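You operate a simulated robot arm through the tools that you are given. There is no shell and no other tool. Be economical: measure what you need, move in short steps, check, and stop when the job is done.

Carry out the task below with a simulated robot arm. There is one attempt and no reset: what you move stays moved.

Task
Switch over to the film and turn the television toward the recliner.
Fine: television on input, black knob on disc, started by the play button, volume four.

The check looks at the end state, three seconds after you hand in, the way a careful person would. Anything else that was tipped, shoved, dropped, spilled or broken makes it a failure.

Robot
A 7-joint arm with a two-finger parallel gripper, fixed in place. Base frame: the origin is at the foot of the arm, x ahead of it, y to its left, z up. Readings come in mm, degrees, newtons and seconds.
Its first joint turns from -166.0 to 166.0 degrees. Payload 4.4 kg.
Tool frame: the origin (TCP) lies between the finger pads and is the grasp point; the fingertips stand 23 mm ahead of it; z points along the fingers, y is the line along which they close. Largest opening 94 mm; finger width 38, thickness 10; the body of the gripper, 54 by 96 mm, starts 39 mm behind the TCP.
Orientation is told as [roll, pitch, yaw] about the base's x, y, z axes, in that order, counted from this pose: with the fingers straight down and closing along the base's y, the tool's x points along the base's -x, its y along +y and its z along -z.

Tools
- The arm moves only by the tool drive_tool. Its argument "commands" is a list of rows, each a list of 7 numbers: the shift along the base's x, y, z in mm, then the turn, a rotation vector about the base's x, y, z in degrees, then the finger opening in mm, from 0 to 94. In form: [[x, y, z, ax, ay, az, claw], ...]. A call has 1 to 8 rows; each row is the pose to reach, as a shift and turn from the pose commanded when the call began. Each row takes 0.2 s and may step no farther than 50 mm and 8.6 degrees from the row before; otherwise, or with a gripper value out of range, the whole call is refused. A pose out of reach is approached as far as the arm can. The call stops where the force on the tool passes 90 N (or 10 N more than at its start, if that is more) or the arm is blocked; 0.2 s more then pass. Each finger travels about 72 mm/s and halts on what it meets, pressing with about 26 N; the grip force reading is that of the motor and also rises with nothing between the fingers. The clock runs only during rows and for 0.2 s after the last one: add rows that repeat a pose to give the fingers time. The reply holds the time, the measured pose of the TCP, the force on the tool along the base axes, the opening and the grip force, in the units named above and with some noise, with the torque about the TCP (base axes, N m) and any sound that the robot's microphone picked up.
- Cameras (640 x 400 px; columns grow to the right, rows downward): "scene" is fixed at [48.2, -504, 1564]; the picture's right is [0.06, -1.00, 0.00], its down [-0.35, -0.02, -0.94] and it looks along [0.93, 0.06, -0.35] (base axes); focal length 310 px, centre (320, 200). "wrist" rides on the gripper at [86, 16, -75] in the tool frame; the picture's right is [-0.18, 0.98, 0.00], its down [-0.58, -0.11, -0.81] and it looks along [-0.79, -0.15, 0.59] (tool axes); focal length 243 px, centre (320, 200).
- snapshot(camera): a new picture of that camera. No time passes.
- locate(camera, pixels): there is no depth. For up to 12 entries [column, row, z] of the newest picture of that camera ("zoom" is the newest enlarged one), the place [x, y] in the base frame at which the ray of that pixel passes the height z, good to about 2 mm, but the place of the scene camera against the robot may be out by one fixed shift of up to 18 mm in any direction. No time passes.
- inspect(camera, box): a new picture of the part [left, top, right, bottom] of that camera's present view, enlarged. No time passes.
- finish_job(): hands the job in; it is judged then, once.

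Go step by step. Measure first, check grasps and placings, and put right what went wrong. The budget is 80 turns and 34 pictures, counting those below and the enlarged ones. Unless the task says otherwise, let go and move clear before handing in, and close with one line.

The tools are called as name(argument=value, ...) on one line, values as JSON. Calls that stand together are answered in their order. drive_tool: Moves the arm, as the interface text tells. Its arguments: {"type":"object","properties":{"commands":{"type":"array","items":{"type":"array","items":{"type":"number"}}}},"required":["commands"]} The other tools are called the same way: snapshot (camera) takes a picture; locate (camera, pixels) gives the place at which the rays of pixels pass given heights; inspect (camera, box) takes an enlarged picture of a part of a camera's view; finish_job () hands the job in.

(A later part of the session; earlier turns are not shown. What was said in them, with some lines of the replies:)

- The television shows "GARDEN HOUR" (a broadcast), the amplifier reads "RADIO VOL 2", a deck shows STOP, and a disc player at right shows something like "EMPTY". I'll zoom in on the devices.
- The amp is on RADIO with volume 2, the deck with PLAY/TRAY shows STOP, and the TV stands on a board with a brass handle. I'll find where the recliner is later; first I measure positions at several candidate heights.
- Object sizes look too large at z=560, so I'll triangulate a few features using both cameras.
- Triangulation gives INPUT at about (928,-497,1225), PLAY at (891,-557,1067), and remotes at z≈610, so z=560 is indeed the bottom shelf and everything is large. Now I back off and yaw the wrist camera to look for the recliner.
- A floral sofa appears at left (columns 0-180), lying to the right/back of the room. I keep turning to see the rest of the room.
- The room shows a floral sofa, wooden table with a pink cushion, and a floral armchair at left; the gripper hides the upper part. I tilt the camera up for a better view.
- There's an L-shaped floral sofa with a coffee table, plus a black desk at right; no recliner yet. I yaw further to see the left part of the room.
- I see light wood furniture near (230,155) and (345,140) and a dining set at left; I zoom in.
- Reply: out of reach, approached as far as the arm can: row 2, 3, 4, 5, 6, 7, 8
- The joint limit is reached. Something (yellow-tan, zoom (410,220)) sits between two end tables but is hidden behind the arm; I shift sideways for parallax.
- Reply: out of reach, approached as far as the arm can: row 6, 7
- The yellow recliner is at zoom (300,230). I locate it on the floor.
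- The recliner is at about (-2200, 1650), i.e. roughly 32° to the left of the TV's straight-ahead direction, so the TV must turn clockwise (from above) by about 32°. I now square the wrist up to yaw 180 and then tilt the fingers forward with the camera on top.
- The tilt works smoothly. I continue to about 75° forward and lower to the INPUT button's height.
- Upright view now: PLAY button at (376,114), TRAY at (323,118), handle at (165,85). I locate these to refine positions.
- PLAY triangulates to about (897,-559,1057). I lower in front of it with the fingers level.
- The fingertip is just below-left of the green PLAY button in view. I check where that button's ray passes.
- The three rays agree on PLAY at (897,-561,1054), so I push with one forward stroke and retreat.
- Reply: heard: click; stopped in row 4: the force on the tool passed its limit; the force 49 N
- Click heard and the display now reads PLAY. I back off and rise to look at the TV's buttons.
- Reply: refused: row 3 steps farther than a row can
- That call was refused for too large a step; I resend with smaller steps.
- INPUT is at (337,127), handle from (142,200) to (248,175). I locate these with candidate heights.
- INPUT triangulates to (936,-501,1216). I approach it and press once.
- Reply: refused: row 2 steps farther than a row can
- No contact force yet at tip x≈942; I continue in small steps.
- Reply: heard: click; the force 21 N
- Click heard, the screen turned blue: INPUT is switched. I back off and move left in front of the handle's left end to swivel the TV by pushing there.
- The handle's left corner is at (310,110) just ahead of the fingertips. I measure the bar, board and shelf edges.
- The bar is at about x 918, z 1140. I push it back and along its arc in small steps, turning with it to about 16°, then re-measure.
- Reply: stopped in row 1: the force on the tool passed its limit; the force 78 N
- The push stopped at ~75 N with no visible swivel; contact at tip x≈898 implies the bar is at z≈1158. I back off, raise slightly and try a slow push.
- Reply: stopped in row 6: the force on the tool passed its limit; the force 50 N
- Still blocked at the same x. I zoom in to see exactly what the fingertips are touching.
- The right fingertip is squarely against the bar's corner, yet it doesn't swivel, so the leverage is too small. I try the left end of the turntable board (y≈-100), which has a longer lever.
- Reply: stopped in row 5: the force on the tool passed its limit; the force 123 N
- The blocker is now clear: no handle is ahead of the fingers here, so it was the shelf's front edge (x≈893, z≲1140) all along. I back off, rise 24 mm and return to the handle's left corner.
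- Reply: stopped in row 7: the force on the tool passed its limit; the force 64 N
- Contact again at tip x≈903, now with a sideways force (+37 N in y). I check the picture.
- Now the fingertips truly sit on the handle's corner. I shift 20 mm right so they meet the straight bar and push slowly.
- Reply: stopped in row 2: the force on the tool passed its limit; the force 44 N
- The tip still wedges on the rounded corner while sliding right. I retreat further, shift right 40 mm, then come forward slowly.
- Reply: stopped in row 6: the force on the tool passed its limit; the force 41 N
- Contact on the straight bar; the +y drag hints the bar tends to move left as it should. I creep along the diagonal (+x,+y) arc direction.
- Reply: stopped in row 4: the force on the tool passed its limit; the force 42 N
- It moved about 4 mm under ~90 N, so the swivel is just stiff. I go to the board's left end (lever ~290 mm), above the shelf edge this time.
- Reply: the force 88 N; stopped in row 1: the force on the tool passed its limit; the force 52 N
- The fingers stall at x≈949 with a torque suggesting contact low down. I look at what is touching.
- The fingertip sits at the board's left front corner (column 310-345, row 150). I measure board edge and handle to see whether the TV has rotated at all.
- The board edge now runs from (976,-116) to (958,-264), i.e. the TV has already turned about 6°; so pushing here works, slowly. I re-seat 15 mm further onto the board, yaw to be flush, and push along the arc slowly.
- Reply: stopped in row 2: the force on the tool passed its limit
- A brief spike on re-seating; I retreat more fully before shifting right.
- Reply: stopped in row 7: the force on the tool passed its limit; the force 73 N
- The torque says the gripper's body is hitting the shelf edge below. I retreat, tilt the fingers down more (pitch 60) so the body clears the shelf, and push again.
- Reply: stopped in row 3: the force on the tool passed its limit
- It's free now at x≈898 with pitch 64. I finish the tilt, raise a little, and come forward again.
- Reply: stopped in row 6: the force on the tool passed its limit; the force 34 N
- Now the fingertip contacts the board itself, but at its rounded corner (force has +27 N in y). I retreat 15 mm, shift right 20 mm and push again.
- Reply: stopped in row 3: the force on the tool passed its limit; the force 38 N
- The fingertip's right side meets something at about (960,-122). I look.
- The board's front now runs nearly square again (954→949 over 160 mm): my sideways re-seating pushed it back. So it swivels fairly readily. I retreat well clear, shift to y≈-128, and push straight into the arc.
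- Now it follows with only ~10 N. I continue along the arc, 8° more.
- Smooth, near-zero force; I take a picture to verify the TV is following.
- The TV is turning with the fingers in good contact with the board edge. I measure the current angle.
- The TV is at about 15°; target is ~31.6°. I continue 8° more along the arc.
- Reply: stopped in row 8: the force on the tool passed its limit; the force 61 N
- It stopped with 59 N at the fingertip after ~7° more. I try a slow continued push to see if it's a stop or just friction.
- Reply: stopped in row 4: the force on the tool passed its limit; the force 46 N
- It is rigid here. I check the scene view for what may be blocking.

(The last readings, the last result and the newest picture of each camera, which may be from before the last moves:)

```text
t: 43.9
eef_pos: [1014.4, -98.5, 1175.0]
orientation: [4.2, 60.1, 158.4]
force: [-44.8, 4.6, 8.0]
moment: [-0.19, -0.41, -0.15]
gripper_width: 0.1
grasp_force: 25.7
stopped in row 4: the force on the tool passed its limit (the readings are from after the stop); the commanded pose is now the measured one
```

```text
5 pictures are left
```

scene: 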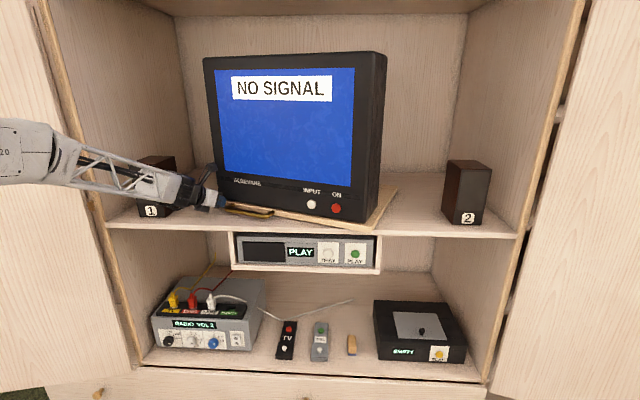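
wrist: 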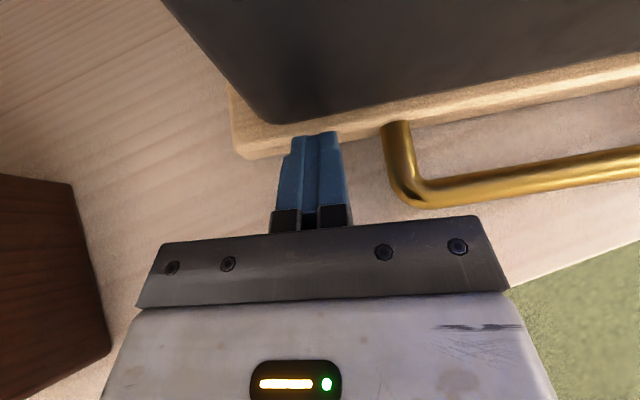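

The screen says NO SIGNAL (amp still on RADIO, presumably), the deck says PLAY, and the TV is partly turned. I check how close the TV's rear corner is to the back wall.

locate(camera="scene", pixels=[[430, 172, 1137], [190, 172, 1137], [397, 189, 1150], [373, 232, 1150], [260, 207, 1150], [202, 58, 1560], [385, 55, 1560], [362, 50, 1560], [448, 222, 1137], [176, 213, 1137]])

snapshot(camera="wrist")

```text
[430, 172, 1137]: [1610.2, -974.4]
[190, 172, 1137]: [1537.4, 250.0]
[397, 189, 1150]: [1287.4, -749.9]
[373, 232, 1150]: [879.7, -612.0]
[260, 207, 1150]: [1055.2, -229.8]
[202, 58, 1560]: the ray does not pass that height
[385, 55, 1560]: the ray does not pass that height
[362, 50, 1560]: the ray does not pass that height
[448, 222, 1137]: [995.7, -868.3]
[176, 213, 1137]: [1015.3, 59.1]
```

```text
4 pictures are left
```

wrist: 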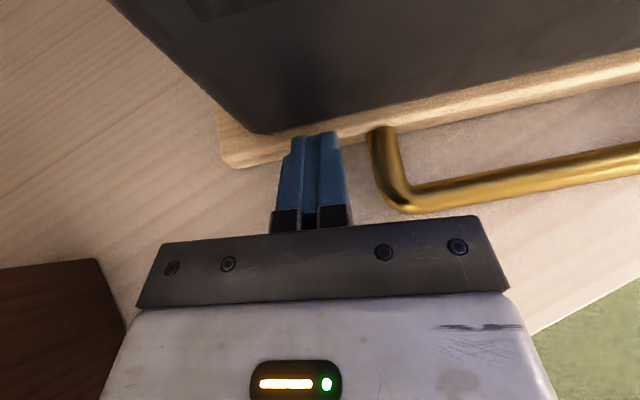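

Now I measure the current board angle from this picture.

locate(camera="wrist", pixels=[[240, 166, 1142], [345, 148, 1142], [640, 84, 1142], [265, 132, 1168], [640, 47, 1168], [412, 210, 1155], [640, 172, 1155], [218, 110, 1165], [110, 0, 1180], [125, 315, 1137]])

```text
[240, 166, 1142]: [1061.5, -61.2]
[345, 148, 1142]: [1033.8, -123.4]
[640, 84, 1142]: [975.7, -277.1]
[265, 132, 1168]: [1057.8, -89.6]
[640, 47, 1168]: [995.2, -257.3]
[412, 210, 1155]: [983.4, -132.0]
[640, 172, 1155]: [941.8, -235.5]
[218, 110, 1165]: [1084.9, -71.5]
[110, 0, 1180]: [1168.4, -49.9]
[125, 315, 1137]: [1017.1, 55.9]
```

The TV is at ~21.5° (board edge slope 86/216), 10° short of the recliner. I test whether it's a true end stop by pushing at the handle bar instead.

drive_tool(commands=[[-40, 16, 0, 0, 0, 0, 0], [-68, 27, 0, 0, 0, 0, 0], [-84, -10, 0, 0, 0, 0, 0], [-95, -43, 0, 0, 0, 0, 0], [-84, -46, 0, 0, 0, 0, 0], [-76, -48, 0, 0, 0, 0, 0], [-71, -48, 0, 0, 0, 0, 0], [-66, -47, 0, 0, 0, 0, 0]])

drive_tool(commands=[[4, 1, 0, 0, 0, 0, 0], [8, 2, 0, 0, 0, 0, 0], [12, 3, 0, 0, 0, -1, 0], [16, 5, 0, 0, 0, -1, 0], [20, 7, 0, 0, 0, -2, 0], [24, 9, 0, 0, 0, -2, 0], [28, 11, 0, 0, 0, -3, 0], [32, 13, 0, 0, 0, -3, 0]])

```text
t: 45.7
eef_pos: [952.3, -145.8, 1173.3]
orientation: [4.2, 60.0, 158.4]
force: [0.4, -1.0, -0.9]
moment: [-0.03, 0.02, 0.03]
gripper_width: 0.0
grasp_force: 26.9
```

```text
t: 46.3
eef_pos: [955.3, -145.0, 1173.1]
orientation: [4.4, 60.1, 158.3]
force: [-55.1, 9.6, 10.7]
moment: [0.14, 0.57, 0.2]
gripper_width: 0.0
grasp_force: 26.2
stopped in row 2: the force on the tool passed its limit (the readings are from after the stop); the commanded pose is now the measured one
```

Same hard stop at the handle, at about 22° (it moved with <10 N until there), so this is the swivel's end of travel toward the recliner. I now retreat, square the wrist and head for the amplifier.

drive_tool(commands=[[-40, 10, 0, 0, 0, 0, 0], [-85, 20, 0, 0, 0, 5.4, 0], [-130, 30, 0, 0, 0, 10.8, 0], [-175, 45, 0, 0, 0, 16.2, 0], [-215, 65, 0, 0, 0, 21.6, 0], [-225, 85, -40, 0, 0, 21.6, 0], [-225, 110, -80, 0, 0, 21.6, 0], [-225, 135, -120, 0, 0, 21.6, 0]])

drive_tool(commands=[[0, 10, -48, 0, 0, 0, 0], [0, 20, -96, 0, -4, 0, 0], [0, 32, -144, 0, -8, 0, 0], [0, 46, -190, 0, -12, 0, 0], [0, 60, -236, 0, -17, 0, 0], [0, 74, -282, 0, -22, 0, 0], [0, 88, -328, 0, -26, 0, 0], [20, 100, -370, 0, -30, 0, 0]])

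locate(camera="scene", pixels=[[168, 341, 600], [168, 341, 640], [191, 341, 600], [191, 341, 640], [213, 343, 600], [213, 343, 640], [153, 346, 560], [252, 350, 560], [154, 318, 680]])

```text
t: 48.1
eef_pos: [732.1, -9.5, 1053.4]
orientation: [4.4, 60.1, -180.0]
force: [-0.8, 0.6, 0.4]
moment: [0.0, 0.01, 0.03]
gripper_width: 0.0
grasp_force: 26.1
```

```text
t: 49.9
eef_pos: [751.0, 96.3, 685.3]
orientation: [86.0, 89.2, -98.8]
force: [0.4, 0.9, 0.2]
moment: [-0.01, 0.06, -0.04]
gripper_width: 0.0
grasp_force: 25.7
out of reach, approached as far as the arm can: row 8
```

```text
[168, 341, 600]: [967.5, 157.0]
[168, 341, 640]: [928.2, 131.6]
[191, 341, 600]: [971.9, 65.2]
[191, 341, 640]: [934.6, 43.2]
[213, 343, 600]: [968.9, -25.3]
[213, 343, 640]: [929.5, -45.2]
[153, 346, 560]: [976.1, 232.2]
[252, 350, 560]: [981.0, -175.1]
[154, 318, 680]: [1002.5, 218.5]
```

I'm in front of the amp now. Take a wrist picture to find the knobs.

snapshot(camera="wrist")

```text
3 pictures are left
```

wrist: 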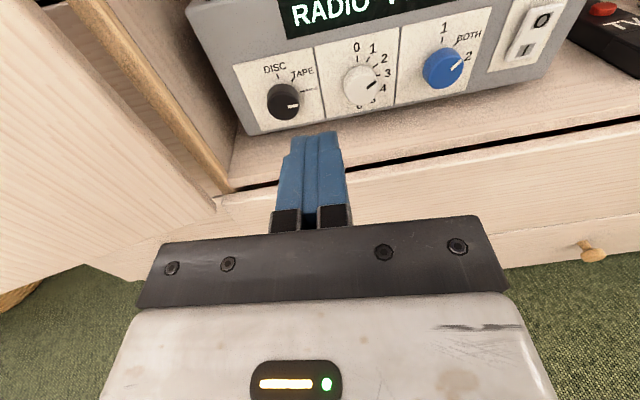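

Knob caps at (284,101) black, (361,85) white, (441,68) blue. I triangulate them.

locate(camera="wrist", pixels=[[284, 101, 640], [284, 101, 620], [284, 101, 600], [361, 85, 640], [361, 85, 620], [361, 85, 600], [441, 68, 620], [441, 68, 600], [250, 135, 570], [540, 75, 560], [232, 160, 560]])

```text
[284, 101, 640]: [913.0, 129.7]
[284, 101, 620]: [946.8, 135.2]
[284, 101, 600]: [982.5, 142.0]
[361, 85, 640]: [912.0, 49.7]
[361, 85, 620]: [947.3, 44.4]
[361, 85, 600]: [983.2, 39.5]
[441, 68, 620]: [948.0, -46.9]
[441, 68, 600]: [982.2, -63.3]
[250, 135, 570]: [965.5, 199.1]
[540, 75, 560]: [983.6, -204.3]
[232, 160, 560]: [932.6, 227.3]
```

The two views agree best with the knob caps at x≈950, z≈616, y≈136 (black) and 44 (white). The tool heading is 4.8° off, so I correct that, open, and approach the black knob.

drive_tool(commands=[[0, 15, -20, 0, 0, 2.4, 40], [0, 30, -40, 0, 0, 4.8, 60], [20, 40, -60, 0, 0, 4.8, 80], [60, 40, -69, 0, 0, 4.8, 80], [105, 40, -69, 0, 0, 4.8, 80], [145, 40, -69, 0, 0, 4.8, 80], [165, 40, -69, 0, 0, 4.8, 80], [172, 40, -69, 0, 0, 4.8, 80]])

```text
t: 51.7
eef_pos: [862.3, 148.5, 622.2]
orientation: [84.8, 89.0, -95.2]
force: [0.2, 0.5, -0.6]
moment: [0.0, 0.01, 0.03]
gripper_width: 80.0
grasp_force: 0.1
out of reach, approached as far as the arm can: row 1, 2, 3, 4, 5, 6, 7, 8
```

The arm can't get further with level fingers here. I try with fingers pitched ~20° downward, which should ease the wrist.

drive_tool(commands=[[0, -6, 5, 0, 7, 0, 80], [0, -12, 8, 0, 14, 0, 80], [0, -12, 8, 0, 20, 0, 80], [20, -12, 5, 0, 20, 0, 80], [40, -12, 3, 0, 20, 0, 80], [55, -12, 0, 0, 20, 0, 80]])

```text
t: 53.1
eef_pos: [914.3, 134.6, 622.8]
orientation: [-0.4, 69.9, -179.9]
force: [-0.4, -0.4, 0.8]
moment: [0.0, 0.0, -0.03]
gripper_width: 80.1
grasp_force: 0.1
```

That works: now at (914,135,623). I advance further around the knob in small steps.

drive_tool(commands=[[8, 1, 0, 0, 0, 0, 80], [16, 1, 0, 0, 0, 0, 80], [22, 1, 0, 0, 0, 0, 80], [28, 1, 0, 0, 0, 0, 80], [32, 1, 0, 0, 0, 0, 80]])

inspect(camera="wrist", box=[200, 20, 520, 220])

```text
t: 53.5
eef_pos: [920.4, 136.0, 623.8]
orientation: [-0.3, 70.0, -179.9]
force: [-57.6, -0.9, 36.9]
moment: [-1.52, -1.61, -2.53]
gripper_width: 80.2
grasp_force: 0.2
stopped in row 2: the force on the tool passed its limit (the readings are from after the stop); the commanded pose is now the measured one
```

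```text
2.00 times, centred on (360, 120) of wrist
```

zoom: 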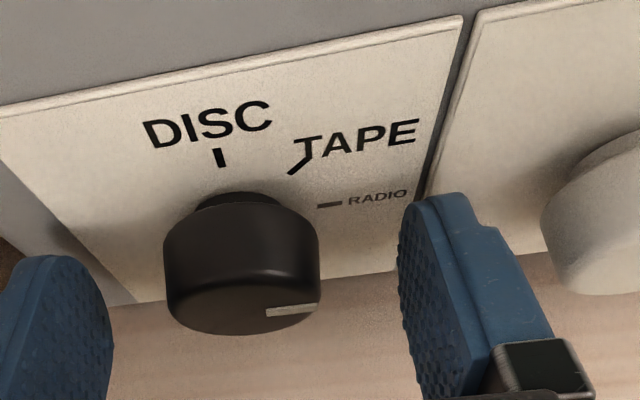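

The right fingertip touched the panel (x≈948), so the knob sits nearer and higher than assumed (cap ~x 918, z≈635). The view is clear: pointer on RADIO, DISC at the top. I back off a bit, raise 13 mm, pre-rotate +20° and close on the knob.

drive_tool(commands=[[-8, 2, 4, 0, 0, 0, 80], [-8, 2, 12, 7, 0, 0, 80], [-8, 2, 13, 14, 0, 0, 80], [-8, 2, 13, 20, 0, 0, 80], [-2, 2, 13, 20, 0, 0, 60], [-2, 2, 13, 20, 0, 0, 44], [-2, 2, 13, 20, 0, 0, 30], [-2, 2, 13, 20, 0, 0, 20]])

```text
t: 55.3
eef_pos: [914.0, 143.8, 632.1]
orientation: [-8.1, 69.6, 172.1]
force: [0.3, -52.5, 2.3]
moment: [-0.43, -0.24, -1.17]
gripper_width: 55.8
grasp_force: 26.2
out of reach, approached as far as the arm can: row 2, 3, 4, 5, 6, 7, 8
```

The pre-rotation hit a joint limit, pushing the pose askew (52 N sideways). I open, undo that, and re-read the pose.

drive_tool(commands=[[0, 0, 0, 0, 0, 0, 80], [0, 0, 0, 0, 0, 0, 80], [0, -3, 2, -8, 0, 0, 80], [0, -3, 2, -8, 0, 0, 80]])

```text
t: 56.3
eef_pos: [914.8, 141.7, 634.9]
orientation: [14.9, 69.3, -166.1]
force: [0.1, -0.5, -0.2]
moment: [-0.01, -0.01, 0.02]
gripper_width: 79.9
grasp_force: 0.0
```

Decoding the orientation: I'm now about 5° rolled with heading nearly straight, which is fine. I center on the knob, close, and turn -45° about x.

drive_tool(commands=[[2, -3, 0, 0, 0, 0, 60], [3, -3, 0, 0, 0, 0, 45], [3, -3, 0, 0, 0, 0, 30], [3, -3, 0, 0, 0, 0, 20]])

drive_tool(commands=[[0, 0, 0, -7, 0, 0, 20], [0, 0, 0, -14, 0, 0, 20], [0, 0, 0, -21, 0, 0, 20], [0, 0, 0, -28, 0, 0, 20], [0, 0, 0, -35, 0, 0, 20], [0, 0, 0, -42, 0, 0, 20], [0, 0, 0, -48, 0, 0, 20]])

```text
t: 57.3
eef_pos: [917.6, 135.0, 635.3]
orientation: [14.7, 69.2, -166.7]
force: [-10.7, -49.5, 8.2]
moment: [-0.52, 0.02, -1.13]
gripper_width: 37.3
grasp_force: 45.2
```

```text
t: 58.9
eef_pos: [915.3, 139.4, 631.2]
orientation: [75.5, 34.1, -114.8]
force: [1.4, 31.5, -44.0]
moment: [0.39, 1.19, 0.37]
gripper_width: 44.3
grasp_force: 27.3
```

The knob grip held (width 44) through the turn. Forces suggest the axis is a few mm right and lower; I release, rotate back, recenter and turn again (DISC is the end position).

drive_tool(commands=[[0, 0, 0, 0, 0, 0, 60], [0, 0, 0, 0, 0, 0, 80], [-3, -2, -2, 8, 0, 0, 80], [-3, -4, -4, 16, 0, 0, 80], [-3, -5, -6, 24, 0, 0, 80], [-3, -6, -7, 32, 0, 0, 80], [-3, -6, -8, 40, 0, 0, 80], [-3, -6, -8, 48, 0, 0, 80]])

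drive_tool(commands=[[3, 0, 0, 0, 0, 0, 60], [3, 0, 0, 0, 0, 0, 45], [3, 0, 0, 0, 0, 0, 30], [3, 0, 0, 0, 0, 0, 20]])

```text
t: 60.7
eef_pos: [913.6, 132.9, 626.5]
orientation: [14.5, 69.2, -166.8]
force: [-0.2, -0.6, -0.4]
moment: [0.02, 0.01, 0.01]
gripper_width: 80.0
grasp_force: 0.1
```

```text
t: 61.7
eef_pos: [916.3, 134.5, 627.3]
orientation: [14.8, 69.2, -166.1]
force: [3.4, 38.9, -2.4]
moment: [0.07, 0.28, 0.97]
gripper_width: 37.0
grasp_force: 45.0
```

Interpolating the side forces puts the axis at y≈135.5, z≈628. I correct by +2.6 mm and turn -48° again.

drive_tool(commands=[[0, 2.6, 1, 0, 0, 0, 20], [0, 2.6, 1, -8, 0, 0, 20], [0, 2.6, 1, -16, 0, 0, 20], [0, 2.6, 1, -24, 0, 0, 20], [0, 2.6, 1, -32, 0, 0, 20], [0, 2.6, 1, -40, 0, 0, 20], [0, 2.6, 1, -48, 0, 0, 20], [0, 2.6, 1, -54, 0, 0, 20]])

```text
t: 63.5
eef_pos: [914.9, 133.2, 626.6]
orientation: [78.4, 28.7, -113.3]
force: [-15.0, 19.6, -21.8]
moment: [2.62, 1.49, 2.06]
gripper_width: 40.6
grasp_force: 22.9
```

The 2.6 N·m twist resistance indicates the knob reached its end stop (DISC). I release, back out with this wrist angle, and move to the white volume knob (y≈47), ready for a +60° turn.

drive_tool(commands=[[0, 0, 0, 0, 0, 0, 60], [0, 0, 0, 0, 0, 0, 80], [-25, 0, 0, 0, 0, 0, 80], [-40, -10, 2, 0, 0, 0, 80], [-40, -50, 2, 0, 0, 0, 70], [-40, -88, 2, 0, 0, 0, 66], [-20, -88, 2, 0, 0, 0, 66], [-6, -88, 2, 0, 0, 0, 66]])

inspect(camera="scene", box=[140, 280, 300, 380])

```text
t: 65.3
eef_pos: [910.8, 48.8, 628.8]
orientation: [78.7, 28.7, -113.3]
force: [-0.1, 0.3, 0.5]
moment: [0.0, -0.01, 0.04]
gripper_width: 66.0
grasp_force: 0.1
```

```text
4.00 times, centred on (220, 330) of scene
```

zoom: 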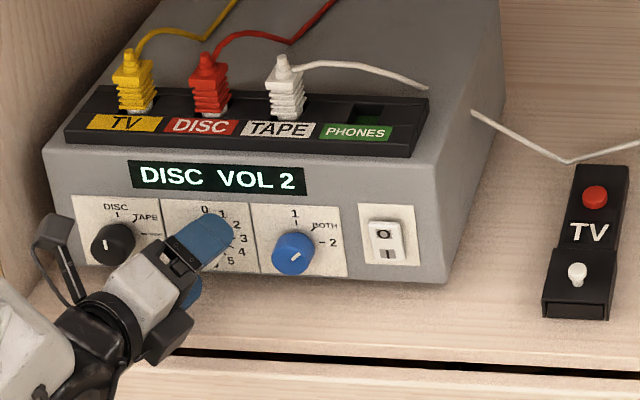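

The amp now reads DISC. I close gently on the volume knob and check centering by the force.

drive_tool(commands=[[3, 0, 0, 0, 0, 0, 55], [4, 0, 0, 0, 0, 0, 42], [4, 0, 0, 0, 0, 0, 30], [4, 0, 0, 0, 0, 0, 20]])

```text
t: 66.3
eef_pos: [912.6, 49.4, 626.3]
orientation: [78.4, 28.7, -113.2]
force: [10.9, 28.8, -37.0]
moment: [0.03, 0.83, 0.91]
gripper_width: 36.9
grasp_force: 44.5
```

About 3 mm off along the closing line; I correct by (+1.9,-2.5) and turn the first 30°, then re-read.

drive_tool(commands=[[0, 1.9, -2.5, 0, 0, 0, 20], [0, 1.9, -2.5, 0, 0, 0, 20], [0, 1.9, -2.5, 6, 0, 0, 20], [0, 1.9, -2.5, 12, 0, 0, 20], [0, 1.9, -2.5, 18, 0, 0, 20], [0, 1.9, -2.5, 24, 0, 0, 20], [0, 1.9, -2.5, 30, 0, 0, 20]])

```text
t: 67.9
eef_pos: [914.8, 47.9, 627.7]
orientation: [58.5, 55.0, -127.4]
force: [-39.3, -16.0, -1.7]
moment: [-0.04, 0.1, -0.44]
gripper_width: 37.1
grasp_force: 45.0
```

Grip width is steady at 37 and there's no twisting resistance, so the knob is following. I ease back 1.5 mm and turn the remaining 30°.

drive_tool(commands=[[-1.5, -1, 0, 0, 0, 0, 20], [-1.5, -1, 0, 6, 0, 0, 20], [-1.5, -1, 0, 12, 0, 0, 20], [-1.5, -1, 0, 18, 0, 0, 20], [-1.5, -1, 0, 24, 0, 0, 20], [-1.5, -1, 0, 30, 0, 0, 20], [-1.5, -1, 0, 30, 0, 0, 20]])

```text
t: 69.5
eef_pos: [914.4, 47.2, 628.2]
orientation: [14.7, 69.2, -166.6]
force: [24.4, -41.6, -12.5]
moment: [-0.06, 0.31, -0.7]
gripper_width: 37.0
grasp_force: 45.4
out of reach, approached as far as the arm can: row 6, 7
```

The limit clipped the turn to about 54°. I release, go back 6°, regrip centered, and add the missing 6°.

drive_tool(commands=[[0, -1, 0, 0, 0, 0, 45], [0, -2.5, 0, 0, 0, 0, 60], [0, -2.5, 0, -6, 0, 0, 60], [0, -2.5, 0, -6, 0, 0, 48], [0, -2.5, 0, -6, 0, 0, 36], [0, -2.5, 0, -6, 0, 0, 25], [0, -2.5, 0, -6, 0, 0, 20]])

```text
t: 71.1
eef_pos: [913.0, 47.4, 627.1]
orientation: [30.0, 67.1, -152.2]
force: [5.8, 40.4, -6.8]
moment: [0.09, 0.02, 0.94]
gripper_width: 37.2
grasp_force: 45.3
```

Regripped at exactly 6° back. I center (+1.3 mm), add the 6°, then open and retreat.

drive_tool(commands=[[0, 1.3, 0, 0, 0, 0, 20], [0, 1.3, 0, 3, 0, 0, 20], [0, 1.3, 0, 6, 0, 0, 20], [0, 1.3, 0, 6, 0, 0, 20]])

drive_tool(commands=[[0, 0, 0, 0, 0, 0, 45], [0, 0, 0, 0, 0, 0, 65], [-25, 0, 0, 0, 0, 0, 70], [-65, 0, 0, 0, 0, 0, 70], [-110, 0, 10, 0, 0, 0, 70], [-150, 0, 30, 0, 0, 0, 70]])

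```text
t: 72.1
eef_pos: [911.4, 46.4, 626.9]
orientation: [14.7, 69.1, -166.3]
force: [-35.2, 30.2, 12.6]
moment: [0.03, -0.07, 1.06]
gripper_width: 37.1
grasp_force: 45.0
```

```text
t: 73.5
eef_pos: [760.3, 50.1, 658.5]
orientation: [14.9, 69.2, -166.5]
force: [-0.7, 0.5, -0.6]
moment: [-0.02, 0.01, 0.03]
gripper_width: 69.9
grasp_force: 0.0
```

Clear of the knob. I pull the arm further back and take the last picture of the scene, covering the TV, deck and amp.

drive_tool(commands=[[-45, 0, 10, 0, 0, 0, 70], [-90, 0, 20, 0, 0, 0, 70], [-135, 0, 30, 0, 0, 0, 70], [-180, 0, 40, 0, 0, 0, 70]])

inspect(camera="scene", box=[130, 40, 470, 365])

```text
t: 74.5
eef_pos: [583.1, 47.6, 698.6]
orientation: [14.7, 69.1, -166.4]
force: [0.1, -0.2, -0.3]
moment: [0.01, -0.01, 0.02]
gripper_width: 69.8
grasp_force: 0.2
```

```text
1.23 times, centred on (300, 202) of scene
```

zoom: 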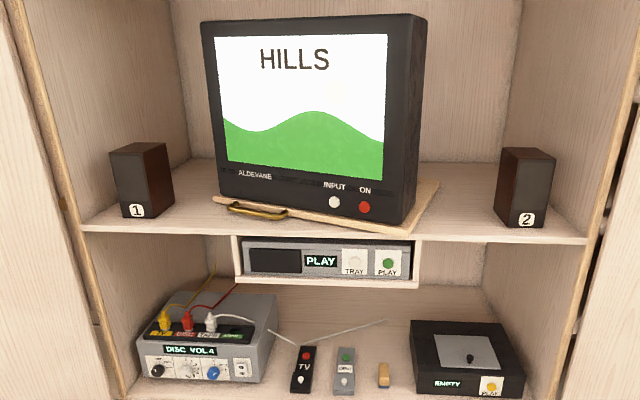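

The film "HILLS" plays and the amp reads DISC VOL 4. I measure the TV's final angle from this last picture.

locate(camera="zoom", pixels=[[214, 200, 1150], [404, 230, 1150], [439, 181, 1150], [222, 192, 1165], [401, 222, 1165], [188, 158, 1137], [232, 210, 1155], [285, 216, 1155]])

```text
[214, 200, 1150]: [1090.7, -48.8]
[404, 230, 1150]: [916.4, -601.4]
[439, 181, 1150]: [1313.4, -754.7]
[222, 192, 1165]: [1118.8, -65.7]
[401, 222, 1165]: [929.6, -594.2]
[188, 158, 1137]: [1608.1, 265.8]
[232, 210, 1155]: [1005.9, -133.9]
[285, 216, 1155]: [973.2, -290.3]
```

finish_job()

```text
The job is handed in.
```

The film is playing: the television is on input and shows "HILLS", the black knob is on DISC, the deck was started with its PLAY button, and the amp reads VOL 4. The television is turned about 21° toward the recliner, roughly 10° short of facing it. It would not go further under about 90 N at two different points, so I took that as its end stop, but I couldn't confirm it.
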